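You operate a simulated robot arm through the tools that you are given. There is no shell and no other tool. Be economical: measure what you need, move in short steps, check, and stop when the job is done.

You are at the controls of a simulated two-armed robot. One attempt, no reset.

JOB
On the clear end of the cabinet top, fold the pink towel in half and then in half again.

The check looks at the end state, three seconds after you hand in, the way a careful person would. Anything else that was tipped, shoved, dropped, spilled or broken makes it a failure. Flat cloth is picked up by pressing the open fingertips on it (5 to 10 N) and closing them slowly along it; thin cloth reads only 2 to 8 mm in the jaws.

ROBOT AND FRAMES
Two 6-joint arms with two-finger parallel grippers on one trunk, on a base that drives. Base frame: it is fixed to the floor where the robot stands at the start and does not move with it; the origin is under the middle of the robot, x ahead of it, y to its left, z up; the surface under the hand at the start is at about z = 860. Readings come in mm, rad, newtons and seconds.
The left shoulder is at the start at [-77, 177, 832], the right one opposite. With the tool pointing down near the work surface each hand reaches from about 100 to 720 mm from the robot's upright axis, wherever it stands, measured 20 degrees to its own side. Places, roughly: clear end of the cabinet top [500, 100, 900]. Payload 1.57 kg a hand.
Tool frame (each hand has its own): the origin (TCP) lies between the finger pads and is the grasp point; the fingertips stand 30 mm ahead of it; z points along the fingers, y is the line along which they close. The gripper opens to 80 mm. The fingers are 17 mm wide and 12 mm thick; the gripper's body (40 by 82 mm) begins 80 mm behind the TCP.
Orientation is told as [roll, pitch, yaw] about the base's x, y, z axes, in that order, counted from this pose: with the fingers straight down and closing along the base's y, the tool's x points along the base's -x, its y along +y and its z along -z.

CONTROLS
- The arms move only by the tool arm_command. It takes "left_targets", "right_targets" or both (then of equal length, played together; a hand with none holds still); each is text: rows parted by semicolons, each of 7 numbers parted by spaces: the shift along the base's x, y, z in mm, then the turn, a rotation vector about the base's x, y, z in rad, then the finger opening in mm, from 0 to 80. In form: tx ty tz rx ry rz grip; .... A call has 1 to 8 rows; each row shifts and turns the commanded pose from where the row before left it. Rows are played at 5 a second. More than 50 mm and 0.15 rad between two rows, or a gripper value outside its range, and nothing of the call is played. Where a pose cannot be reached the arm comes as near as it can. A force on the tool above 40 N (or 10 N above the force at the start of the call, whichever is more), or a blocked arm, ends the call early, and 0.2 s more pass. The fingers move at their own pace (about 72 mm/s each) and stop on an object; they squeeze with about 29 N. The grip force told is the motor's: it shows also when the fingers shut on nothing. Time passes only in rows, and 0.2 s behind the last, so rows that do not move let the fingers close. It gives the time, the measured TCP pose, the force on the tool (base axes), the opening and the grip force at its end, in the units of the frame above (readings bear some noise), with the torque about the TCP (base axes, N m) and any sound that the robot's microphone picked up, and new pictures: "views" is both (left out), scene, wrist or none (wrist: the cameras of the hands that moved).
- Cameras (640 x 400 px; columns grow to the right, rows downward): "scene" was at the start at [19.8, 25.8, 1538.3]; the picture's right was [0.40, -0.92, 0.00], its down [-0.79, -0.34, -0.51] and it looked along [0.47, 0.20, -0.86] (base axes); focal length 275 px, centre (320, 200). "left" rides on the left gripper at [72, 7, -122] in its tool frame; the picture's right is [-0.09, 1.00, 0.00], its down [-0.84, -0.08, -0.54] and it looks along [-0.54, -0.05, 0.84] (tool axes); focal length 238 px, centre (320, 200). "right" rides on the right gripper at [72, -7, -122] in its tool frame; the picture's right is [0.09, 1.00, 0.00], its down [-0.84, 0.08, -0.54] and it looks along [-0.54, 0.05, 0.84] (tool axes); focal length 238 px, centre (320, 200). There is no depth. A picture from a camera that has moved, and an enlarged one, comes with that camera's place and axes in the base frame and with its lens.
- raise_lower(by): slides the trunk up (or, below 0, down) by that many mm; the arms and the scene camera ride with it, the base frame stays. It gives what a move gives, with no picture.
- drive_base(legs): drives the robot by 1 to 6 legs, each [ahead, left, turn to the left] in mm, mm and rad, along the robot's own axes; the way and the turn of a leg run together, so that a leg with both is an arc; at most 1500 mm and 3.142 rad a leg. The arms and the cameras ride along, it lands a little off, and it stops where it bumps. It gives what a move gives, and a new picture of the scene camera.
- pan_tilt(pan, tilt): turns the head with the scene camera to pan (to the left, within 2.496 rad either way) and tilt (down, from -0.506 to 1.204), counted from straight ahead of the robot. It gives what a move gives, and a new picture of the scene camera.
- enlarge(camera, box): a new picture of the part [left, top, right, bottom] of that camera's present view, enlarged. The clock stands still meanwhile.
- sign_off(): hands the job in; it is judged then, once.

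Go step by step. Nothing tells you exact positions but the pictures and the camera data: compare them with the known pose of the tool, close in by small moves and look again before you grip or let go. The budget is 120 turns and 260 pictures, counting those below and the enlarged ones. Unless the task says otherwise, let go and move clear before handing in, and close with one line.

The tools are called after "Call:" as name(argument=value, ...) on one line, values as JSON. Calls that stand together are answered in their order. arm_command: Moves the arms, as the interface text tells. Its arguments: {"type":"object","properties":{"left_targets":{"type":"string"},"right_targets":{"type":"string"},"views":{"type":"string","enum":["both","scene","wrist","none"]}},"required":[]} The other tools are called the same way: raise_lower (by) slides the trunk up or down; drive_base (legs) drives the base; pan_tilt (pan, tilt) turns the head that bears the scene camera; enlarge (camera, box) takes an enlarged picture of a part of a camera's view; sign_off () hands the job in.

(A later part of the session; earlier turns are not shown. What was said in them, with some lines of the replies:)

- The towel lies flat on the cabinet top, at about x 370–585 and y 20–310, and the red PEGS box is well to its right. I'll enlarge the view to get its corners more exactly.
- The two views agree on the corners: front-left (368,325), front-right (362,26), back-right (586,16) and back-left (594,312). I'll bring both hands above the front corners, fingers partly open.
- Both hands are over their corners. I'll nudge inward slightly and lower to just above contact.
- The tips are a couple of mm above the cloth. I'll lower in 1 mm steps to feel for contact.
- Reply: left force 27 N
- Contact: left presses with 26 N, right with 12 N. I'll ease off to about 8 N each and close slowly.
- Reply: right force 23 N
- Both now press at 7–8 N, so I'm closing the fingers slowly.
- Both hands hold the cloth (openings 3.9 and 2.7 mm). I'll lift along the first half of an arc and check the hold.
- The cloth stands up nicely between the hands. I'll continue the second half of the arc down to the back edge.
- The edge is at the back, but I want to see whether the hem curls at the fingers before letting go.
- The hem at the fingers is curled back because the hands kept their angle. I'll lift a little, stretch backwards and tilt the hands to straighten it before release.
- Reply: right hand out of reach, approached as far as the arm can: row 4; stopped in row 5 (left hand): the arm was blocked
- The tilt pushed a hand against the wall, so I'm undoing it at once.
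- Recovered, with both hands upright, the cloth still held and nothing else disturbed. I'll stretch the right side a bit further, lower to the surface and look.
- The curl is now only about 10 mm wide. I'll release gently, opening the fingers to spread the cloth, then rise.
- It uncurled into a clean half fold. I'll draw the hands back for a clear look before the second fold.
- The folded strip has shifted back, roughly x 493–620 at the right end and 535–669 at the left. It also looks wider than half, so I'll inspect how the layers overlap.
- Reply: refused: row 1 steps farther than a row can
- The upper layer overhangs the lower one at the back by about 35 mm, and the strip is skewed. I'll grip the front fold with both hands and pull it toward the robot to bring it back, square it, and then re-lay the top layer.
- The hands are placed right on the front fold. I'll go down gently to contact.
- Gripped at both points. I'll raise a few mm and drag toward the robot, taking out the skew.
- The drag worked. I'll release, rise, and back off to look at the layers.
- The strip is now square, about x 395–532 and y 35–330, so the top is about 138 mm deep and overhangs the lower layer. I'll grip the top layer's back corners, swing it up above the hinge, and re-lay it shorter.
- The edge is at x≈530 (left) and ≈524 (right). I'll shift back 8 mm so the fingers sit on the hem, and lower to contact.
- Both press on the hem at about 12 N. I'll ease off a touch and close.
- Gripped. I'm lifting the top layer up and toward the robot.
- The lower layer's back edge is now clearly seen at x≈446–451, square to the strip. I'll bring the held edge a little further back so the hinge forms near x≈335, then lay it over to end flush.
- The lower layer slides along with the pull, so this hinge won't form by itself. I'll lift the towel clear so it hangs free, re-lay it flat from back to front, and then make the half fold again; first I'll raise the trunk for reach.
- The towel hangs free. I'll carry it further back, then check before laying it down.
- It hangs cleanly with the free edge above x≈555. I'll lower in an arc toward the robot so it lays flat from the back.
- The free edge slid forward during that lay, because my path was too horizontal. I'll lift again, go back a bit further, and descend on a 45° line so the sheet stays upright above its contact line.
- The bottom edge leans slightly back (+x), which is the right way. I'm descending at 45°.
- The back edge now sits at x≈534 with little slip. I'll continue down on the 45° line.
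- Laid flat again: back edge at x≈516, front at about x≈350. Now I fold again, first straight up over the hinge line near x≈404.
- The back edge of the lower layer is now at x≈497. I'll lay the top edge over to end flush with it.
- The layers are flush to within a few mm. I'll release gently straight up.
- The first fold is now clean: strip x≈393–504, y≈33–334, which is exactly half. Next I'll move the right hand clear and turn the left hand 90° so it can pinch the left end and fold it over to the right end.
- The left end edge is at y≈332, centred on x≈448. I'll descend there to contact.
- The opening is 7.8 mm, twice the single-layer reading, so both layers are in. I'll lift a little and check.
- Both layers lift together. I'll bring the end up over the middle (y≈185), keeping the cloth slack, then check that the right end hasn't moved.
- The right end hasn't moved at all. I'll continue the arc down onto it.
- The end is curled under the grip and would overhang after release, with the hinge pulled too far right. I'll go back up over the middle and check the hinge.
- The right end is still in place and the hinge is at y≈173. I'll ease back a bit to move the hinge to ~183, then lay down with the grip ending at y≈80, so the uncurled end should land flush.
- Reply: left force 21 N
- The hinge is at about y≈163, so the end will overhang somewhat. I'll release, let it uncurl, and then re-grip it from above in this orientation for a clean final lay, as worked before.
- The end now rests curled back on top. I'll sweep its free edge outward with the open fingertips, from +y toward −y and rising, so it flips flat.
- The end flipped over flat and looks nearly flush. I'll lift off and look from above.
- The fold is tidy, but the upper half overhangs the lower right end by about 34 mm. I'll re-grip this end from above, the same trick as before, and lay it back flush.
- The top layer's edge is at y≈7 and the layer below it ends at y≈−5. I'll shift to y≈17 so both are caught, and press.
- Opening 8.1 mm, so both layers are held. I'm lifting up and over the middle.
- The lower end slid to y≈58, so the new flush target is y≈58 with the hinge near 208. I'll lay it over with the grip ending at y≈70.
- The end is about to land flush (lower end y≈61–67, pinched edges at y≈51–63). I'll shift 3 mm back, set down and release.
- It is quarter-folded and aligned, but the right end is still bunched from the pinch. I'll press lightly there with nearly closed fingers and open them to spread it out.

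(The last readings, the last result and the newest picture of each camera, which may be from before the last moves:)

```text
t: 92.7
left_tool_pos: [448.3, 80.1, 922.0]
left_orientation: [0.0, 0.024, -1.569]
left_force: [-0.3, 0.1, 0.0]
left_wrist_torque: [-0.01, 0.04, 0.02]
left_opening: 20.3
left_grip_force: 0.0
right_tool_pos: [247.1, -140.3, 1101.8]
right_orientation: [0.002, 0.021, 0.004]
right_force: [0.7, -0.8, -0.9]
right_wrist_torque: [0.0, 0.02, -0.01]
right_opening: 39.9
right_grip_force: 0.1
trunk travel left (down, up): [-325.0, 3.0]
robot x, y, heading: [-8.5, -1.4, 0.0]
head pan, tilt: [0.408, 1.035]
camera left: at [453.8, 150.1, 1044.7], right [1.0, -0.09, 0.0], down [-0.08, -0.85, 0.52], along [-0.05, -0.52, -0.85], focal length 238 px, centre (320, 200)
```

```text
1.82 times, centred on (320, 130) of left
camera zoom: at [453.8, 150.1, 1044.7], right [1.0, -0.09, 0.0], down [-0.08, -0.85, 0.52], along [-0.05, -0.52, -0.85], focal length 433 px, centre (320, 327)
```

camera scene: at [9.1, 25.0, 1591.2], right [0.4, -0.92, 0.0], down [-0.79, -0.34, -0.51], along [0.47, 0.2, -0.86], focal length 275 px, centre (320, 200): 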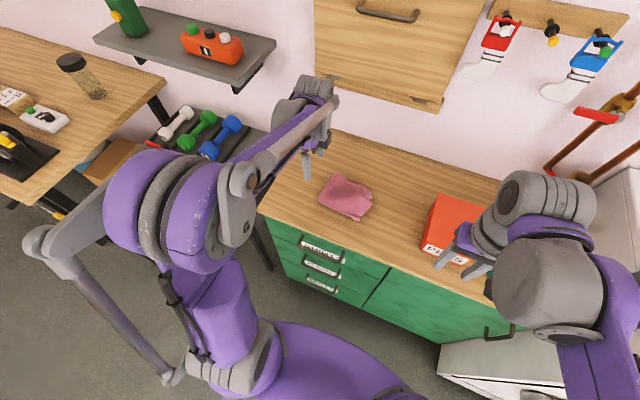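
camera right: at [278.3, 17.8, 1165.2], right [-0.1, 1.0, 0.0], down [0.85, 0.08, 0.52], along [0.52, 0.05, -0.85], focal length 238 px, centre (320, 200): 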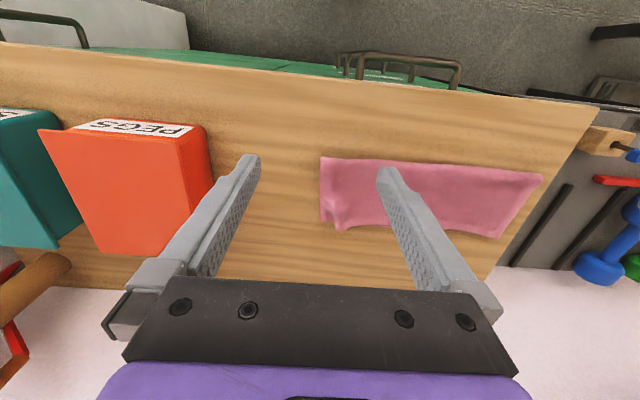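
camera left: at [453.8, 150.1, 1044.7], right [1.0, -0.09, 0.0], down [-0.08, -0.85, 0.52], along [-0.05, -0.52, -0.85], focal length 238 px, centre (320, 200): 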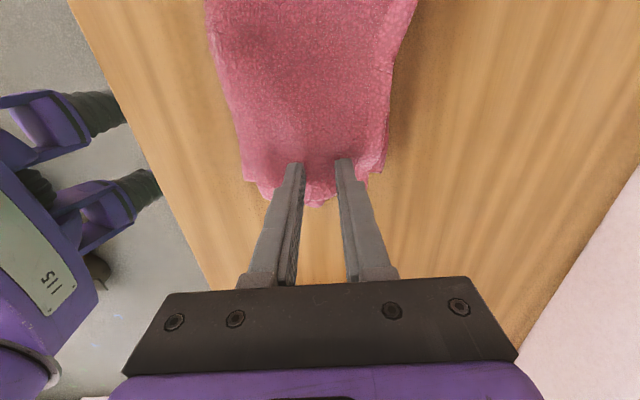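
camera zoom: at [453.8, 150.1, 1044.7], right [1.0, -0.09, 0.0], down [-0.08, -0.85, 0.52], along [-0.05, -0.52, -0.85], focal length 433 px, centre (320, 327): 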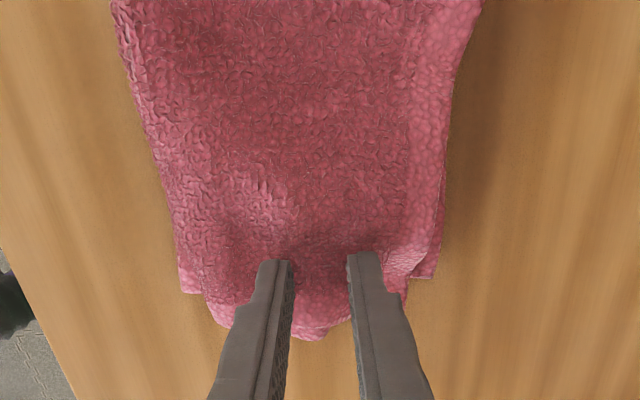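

Call:
arm_command(left_targets="0 -10 -6 0 0 0 14; 0 0 -6 0 0 0 14; 0 0 -4 0 0 0 14; 0 0 -2 0 0 0 14; 0 0 0 0 0 0 14", views="none")

```text
t: 93.9
left_tool_pos: [446.9, 70.6, 904.9]
left_orientation: [-0.001, 0.024, -1.571]
left_force: [-0.1, 1.2, 9.6]
left_wrist_torque: [0.06, 0.02, -0.01]
left_opening: 14.0
left_grip_force: 0.0
right_tool_pos: [247.0, -140.9, 1103.0]
right_orientation: [-0.001, 0.021, 0.004]
right_force: [-0.4, 0.1, 0.3]
right_wrist_torque: [0.04, 0.07, 0.02]
right_opening: 40.0
right_grip_force: 0.0
trunk travel left (down, up): [-325.0, 3.0]
robot x, y, heading: [-8.3, -2.5, 0.005]
head pan, tilt: [0.408, 1.035]
```

Call:
arm_command(left_targets="0 0 0 0 0 0 22; 0 0 0 0 0 0 32; 0 0 0 0 0 0 42; 0 0 0 0 0 0 52; 0 0 0 0 0 0 62; 0 0 0 0 0 0 70; 0 0 0 0 0 0 78; 0 0 0 0 0 0 78", views="wrist")

Call:
enlarge(camera="left", box=[200, 20, 440, 240])

```text
t: 95.7
left_tool_pos: [448.5, 70.6, 905.1]
left_orientation: [0.0, 0.025, -1.568]
left_force: [1.8, 0.8, 8.1]
left_wrist_torque: [0.02, 0.28, 0.0]
left_opening: 76.3
left_grip_force: 0.0
right_tool_pos: [246.5, -140.5, 1102.4]
right_orientation: [0.0, 0.022, 0.002]
right_force: [0.0, 0.0, 0.5]
right_wrist_torque: [0.03, -0.01, 0.01]
right_opening: 39.6
right_grip_force: 0.1
trunk travel left (down, up): [-325.0, 3.0]
robot x, y, heading: [-6.6, -0.6, 0.005]
head pan, tilt: [0.408, 1.035]
camera left: at [453.7, 140.0, 1027.2], right [1.0, -0.09, 0.0], down [-0.08, -0.85, 0.52], along [-0.05, -0.52, -0.85], focal length 238 px, centre (320, 200)
```

left: 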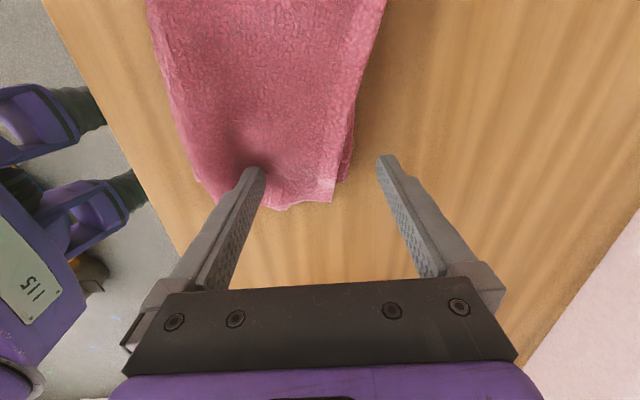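

```text
1.82 times, centred on (320, 130) of left
camera zoom: at [453.7, 140.0, 1027.2], right [1.0, -0.09, 0.0], down [-0.08, -0.85, 0.52], along [-0.05, -0.52, -0.85], focal length 433 px, centre (320, 327)
```

zoom: 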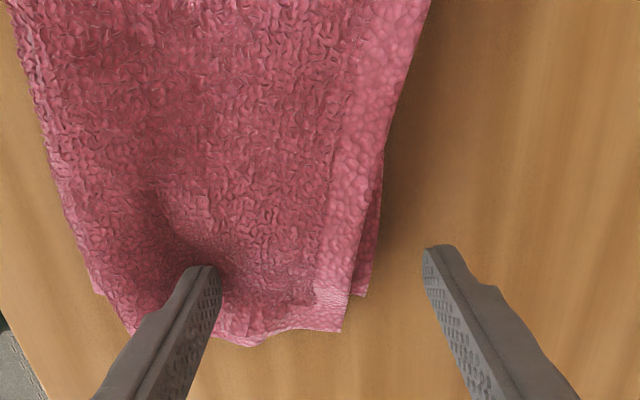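

Call:
arm_command(left_targets="0 0 20 0 0 0 78; 0 20 30 0 0 0 78; 0 45 20 0 0 0 78; 0 45 20 0 0 0 78; 0 45 0 0 0 0 78; 0 0 0 0 0 0 78")

Call:
enlarge(camera="scene", box=[290, 150, 410, 240])

```text
t: 97.1
left_tool_pos: [449.6, 225.0, 992.9]
left_orientation: [0.0, 0.024, -1.57]
left_force: [-0.6, 0.8, 0.5]
left_wrist_torque: [0.0, 0.03, -0.02]
left_opening: 78.1
left_grip_force: 0.0
right_tool_pos: [247.1, -139.6, 1103.8]
right_orientation: [0.001, 0.022, 0.003]
right_force: [0.2, 0.6, 0.0]
right_wrist_torque: [0.03, 0.0, 0.04]
right_opening: 40.1
right_grip_force: 0.0
trunk travel left (down, up): [-325.0, 3.0]
robot x, y, heading: [-5.9, -0.7, 0.002]
head pan, tilt: [0.408, 1.035]
camera scene: at [9.2, 24.8, 1591.2], right [0.4, -0.92, 0.0], down [-0.79, -0.34, -0.51], along [0.47, 0.2, -0.86], focal length 275 px, centre (320, 200)
camera left: at [454.8, 295.2, 1116.8], right [1.0, -0.09, 0.0], down [-0.08, -0.85, 0.52], along [-0.05, -0.52, -0.85], focal length 238 px, centre (320, 200)
```

scene: 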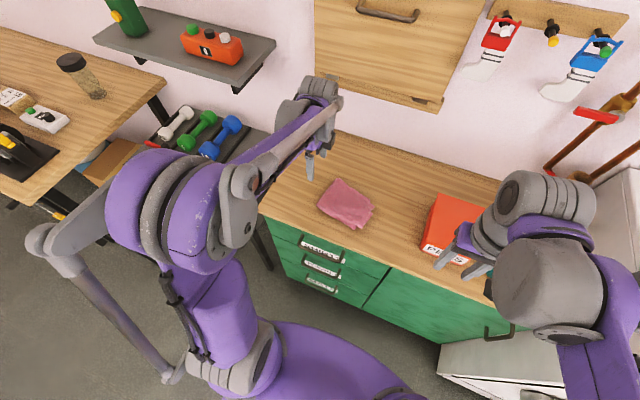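
left: 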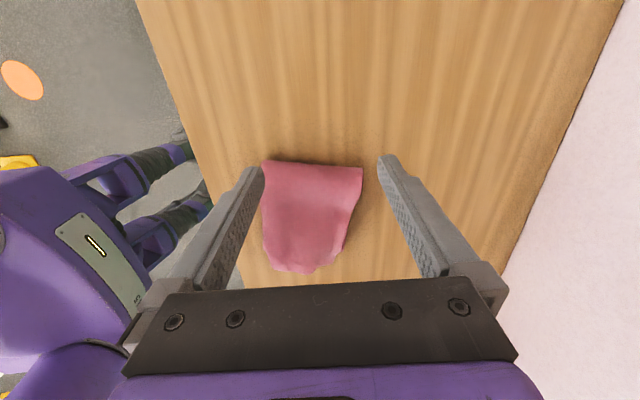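

```text
4.44 times, centred on (350, 195) of scene
camera zoom: at [9.2, 24.8, 1591.2], right [0.4, -0.92, 0.0], down [-0.79, -0.34, -0.51], along [0.47, 0.2, -0.86], focal length 1222 px, centre (187, 222)
```

zoom: 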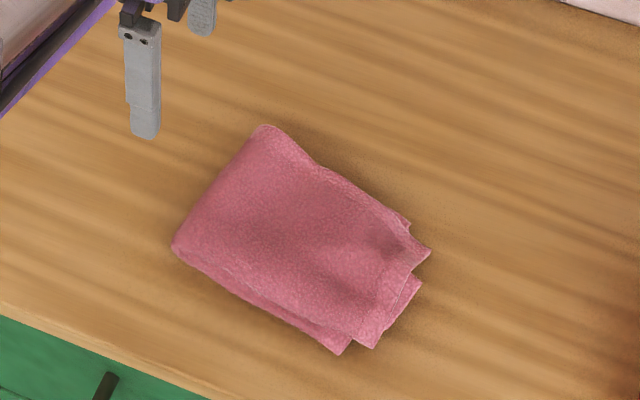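

The towel is now a neat quarter fold of about 115 × 155 mm, with edges within about 2 cm, and nothing else has moved. I'll move the left hand well clear and take a last look.

Call:
arm_command(left_targets="0 20 30 0 0 0 60; -20 25 30 0 0 0 40; -30 25 20 0 0 0 40; -30 25 10 0 0 0 40; -30 10 0 0 0 0 40; 0 0 0 0 0 0 40; 0 0 0 0 0 0 40", views="scene")

Call:
enlarge(camera="scene", box=[290, 150, 410, 240])

```text
t: 98.7
left_tool_pos: [339.0, 329.2, 1083.9]
left_orientation: [0.0, 0.024, -1.569]
left_force: [-0.2, 0.0, -0.1]
left_wrist_torque: [0.03, -0.01, 0.0]
left_opening: 40.0
left_grip_force: 0.1
right_tool_pos: [246.9, -139.1, 1102.6]
right_orientation: [0.0, 0.022, 0.003]
right_force: [0.0, -0.1, -0.4]
right_wrist_torque: [0.0, 0.0, -0.01]
right_opening: 40.2
right_grip_force: 0.1
trunk travel left (down, up): [-325.0, 3.0]
robot x, y, heading: [-6.7, 0.9, -0.001]
head pan, tilt: [0.408, 1.035]
camera scene: at [9.1, 25.5, 1591.2], right [0.4, -0.92, 0.0], down [-0.79, -0.34, -0.51], along [0.47, 0.2, -0.86], focal length 275 px, centre (320, 200)
```

scene: 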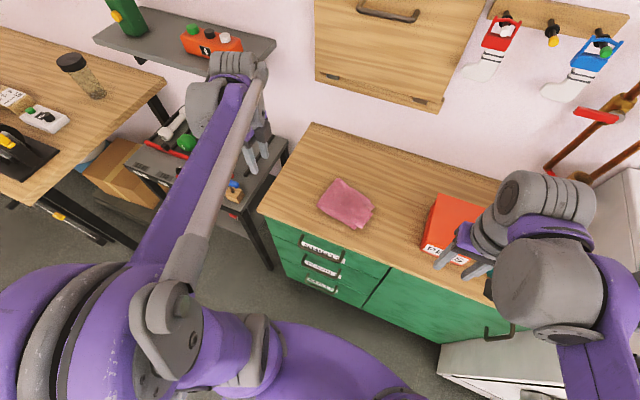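

```text
4.44 times, centred on (350, 195) of scene
camera zoom: at [9.1, 25.5, 1591.2], right [0.4, -0.92, 0.0], down [-0.79, -0.34, -0.51], along [0.47, 0.2, -0.86], focal length 1222 px, centre (187, 222)
```

zoom: 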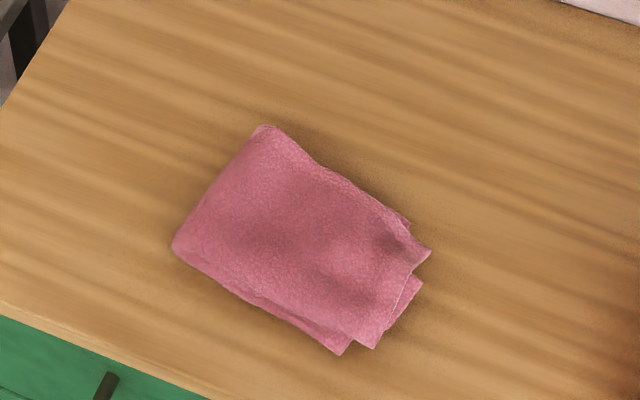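

The towel lies folded in half and in half again on the clear end of the cabinet top. Both hands are open and clear and nothing else is disturbed, so I'm handing in.

Call:
sign_off()

```text
The job is handed in.
```

The pink towel is folded in half and in half again on the clear end of the cabinet top. The folded edges are offset by about 2 cm at the right end. Nothing else on the cabinet moved, though one hand briefly pressed against the wall early on.
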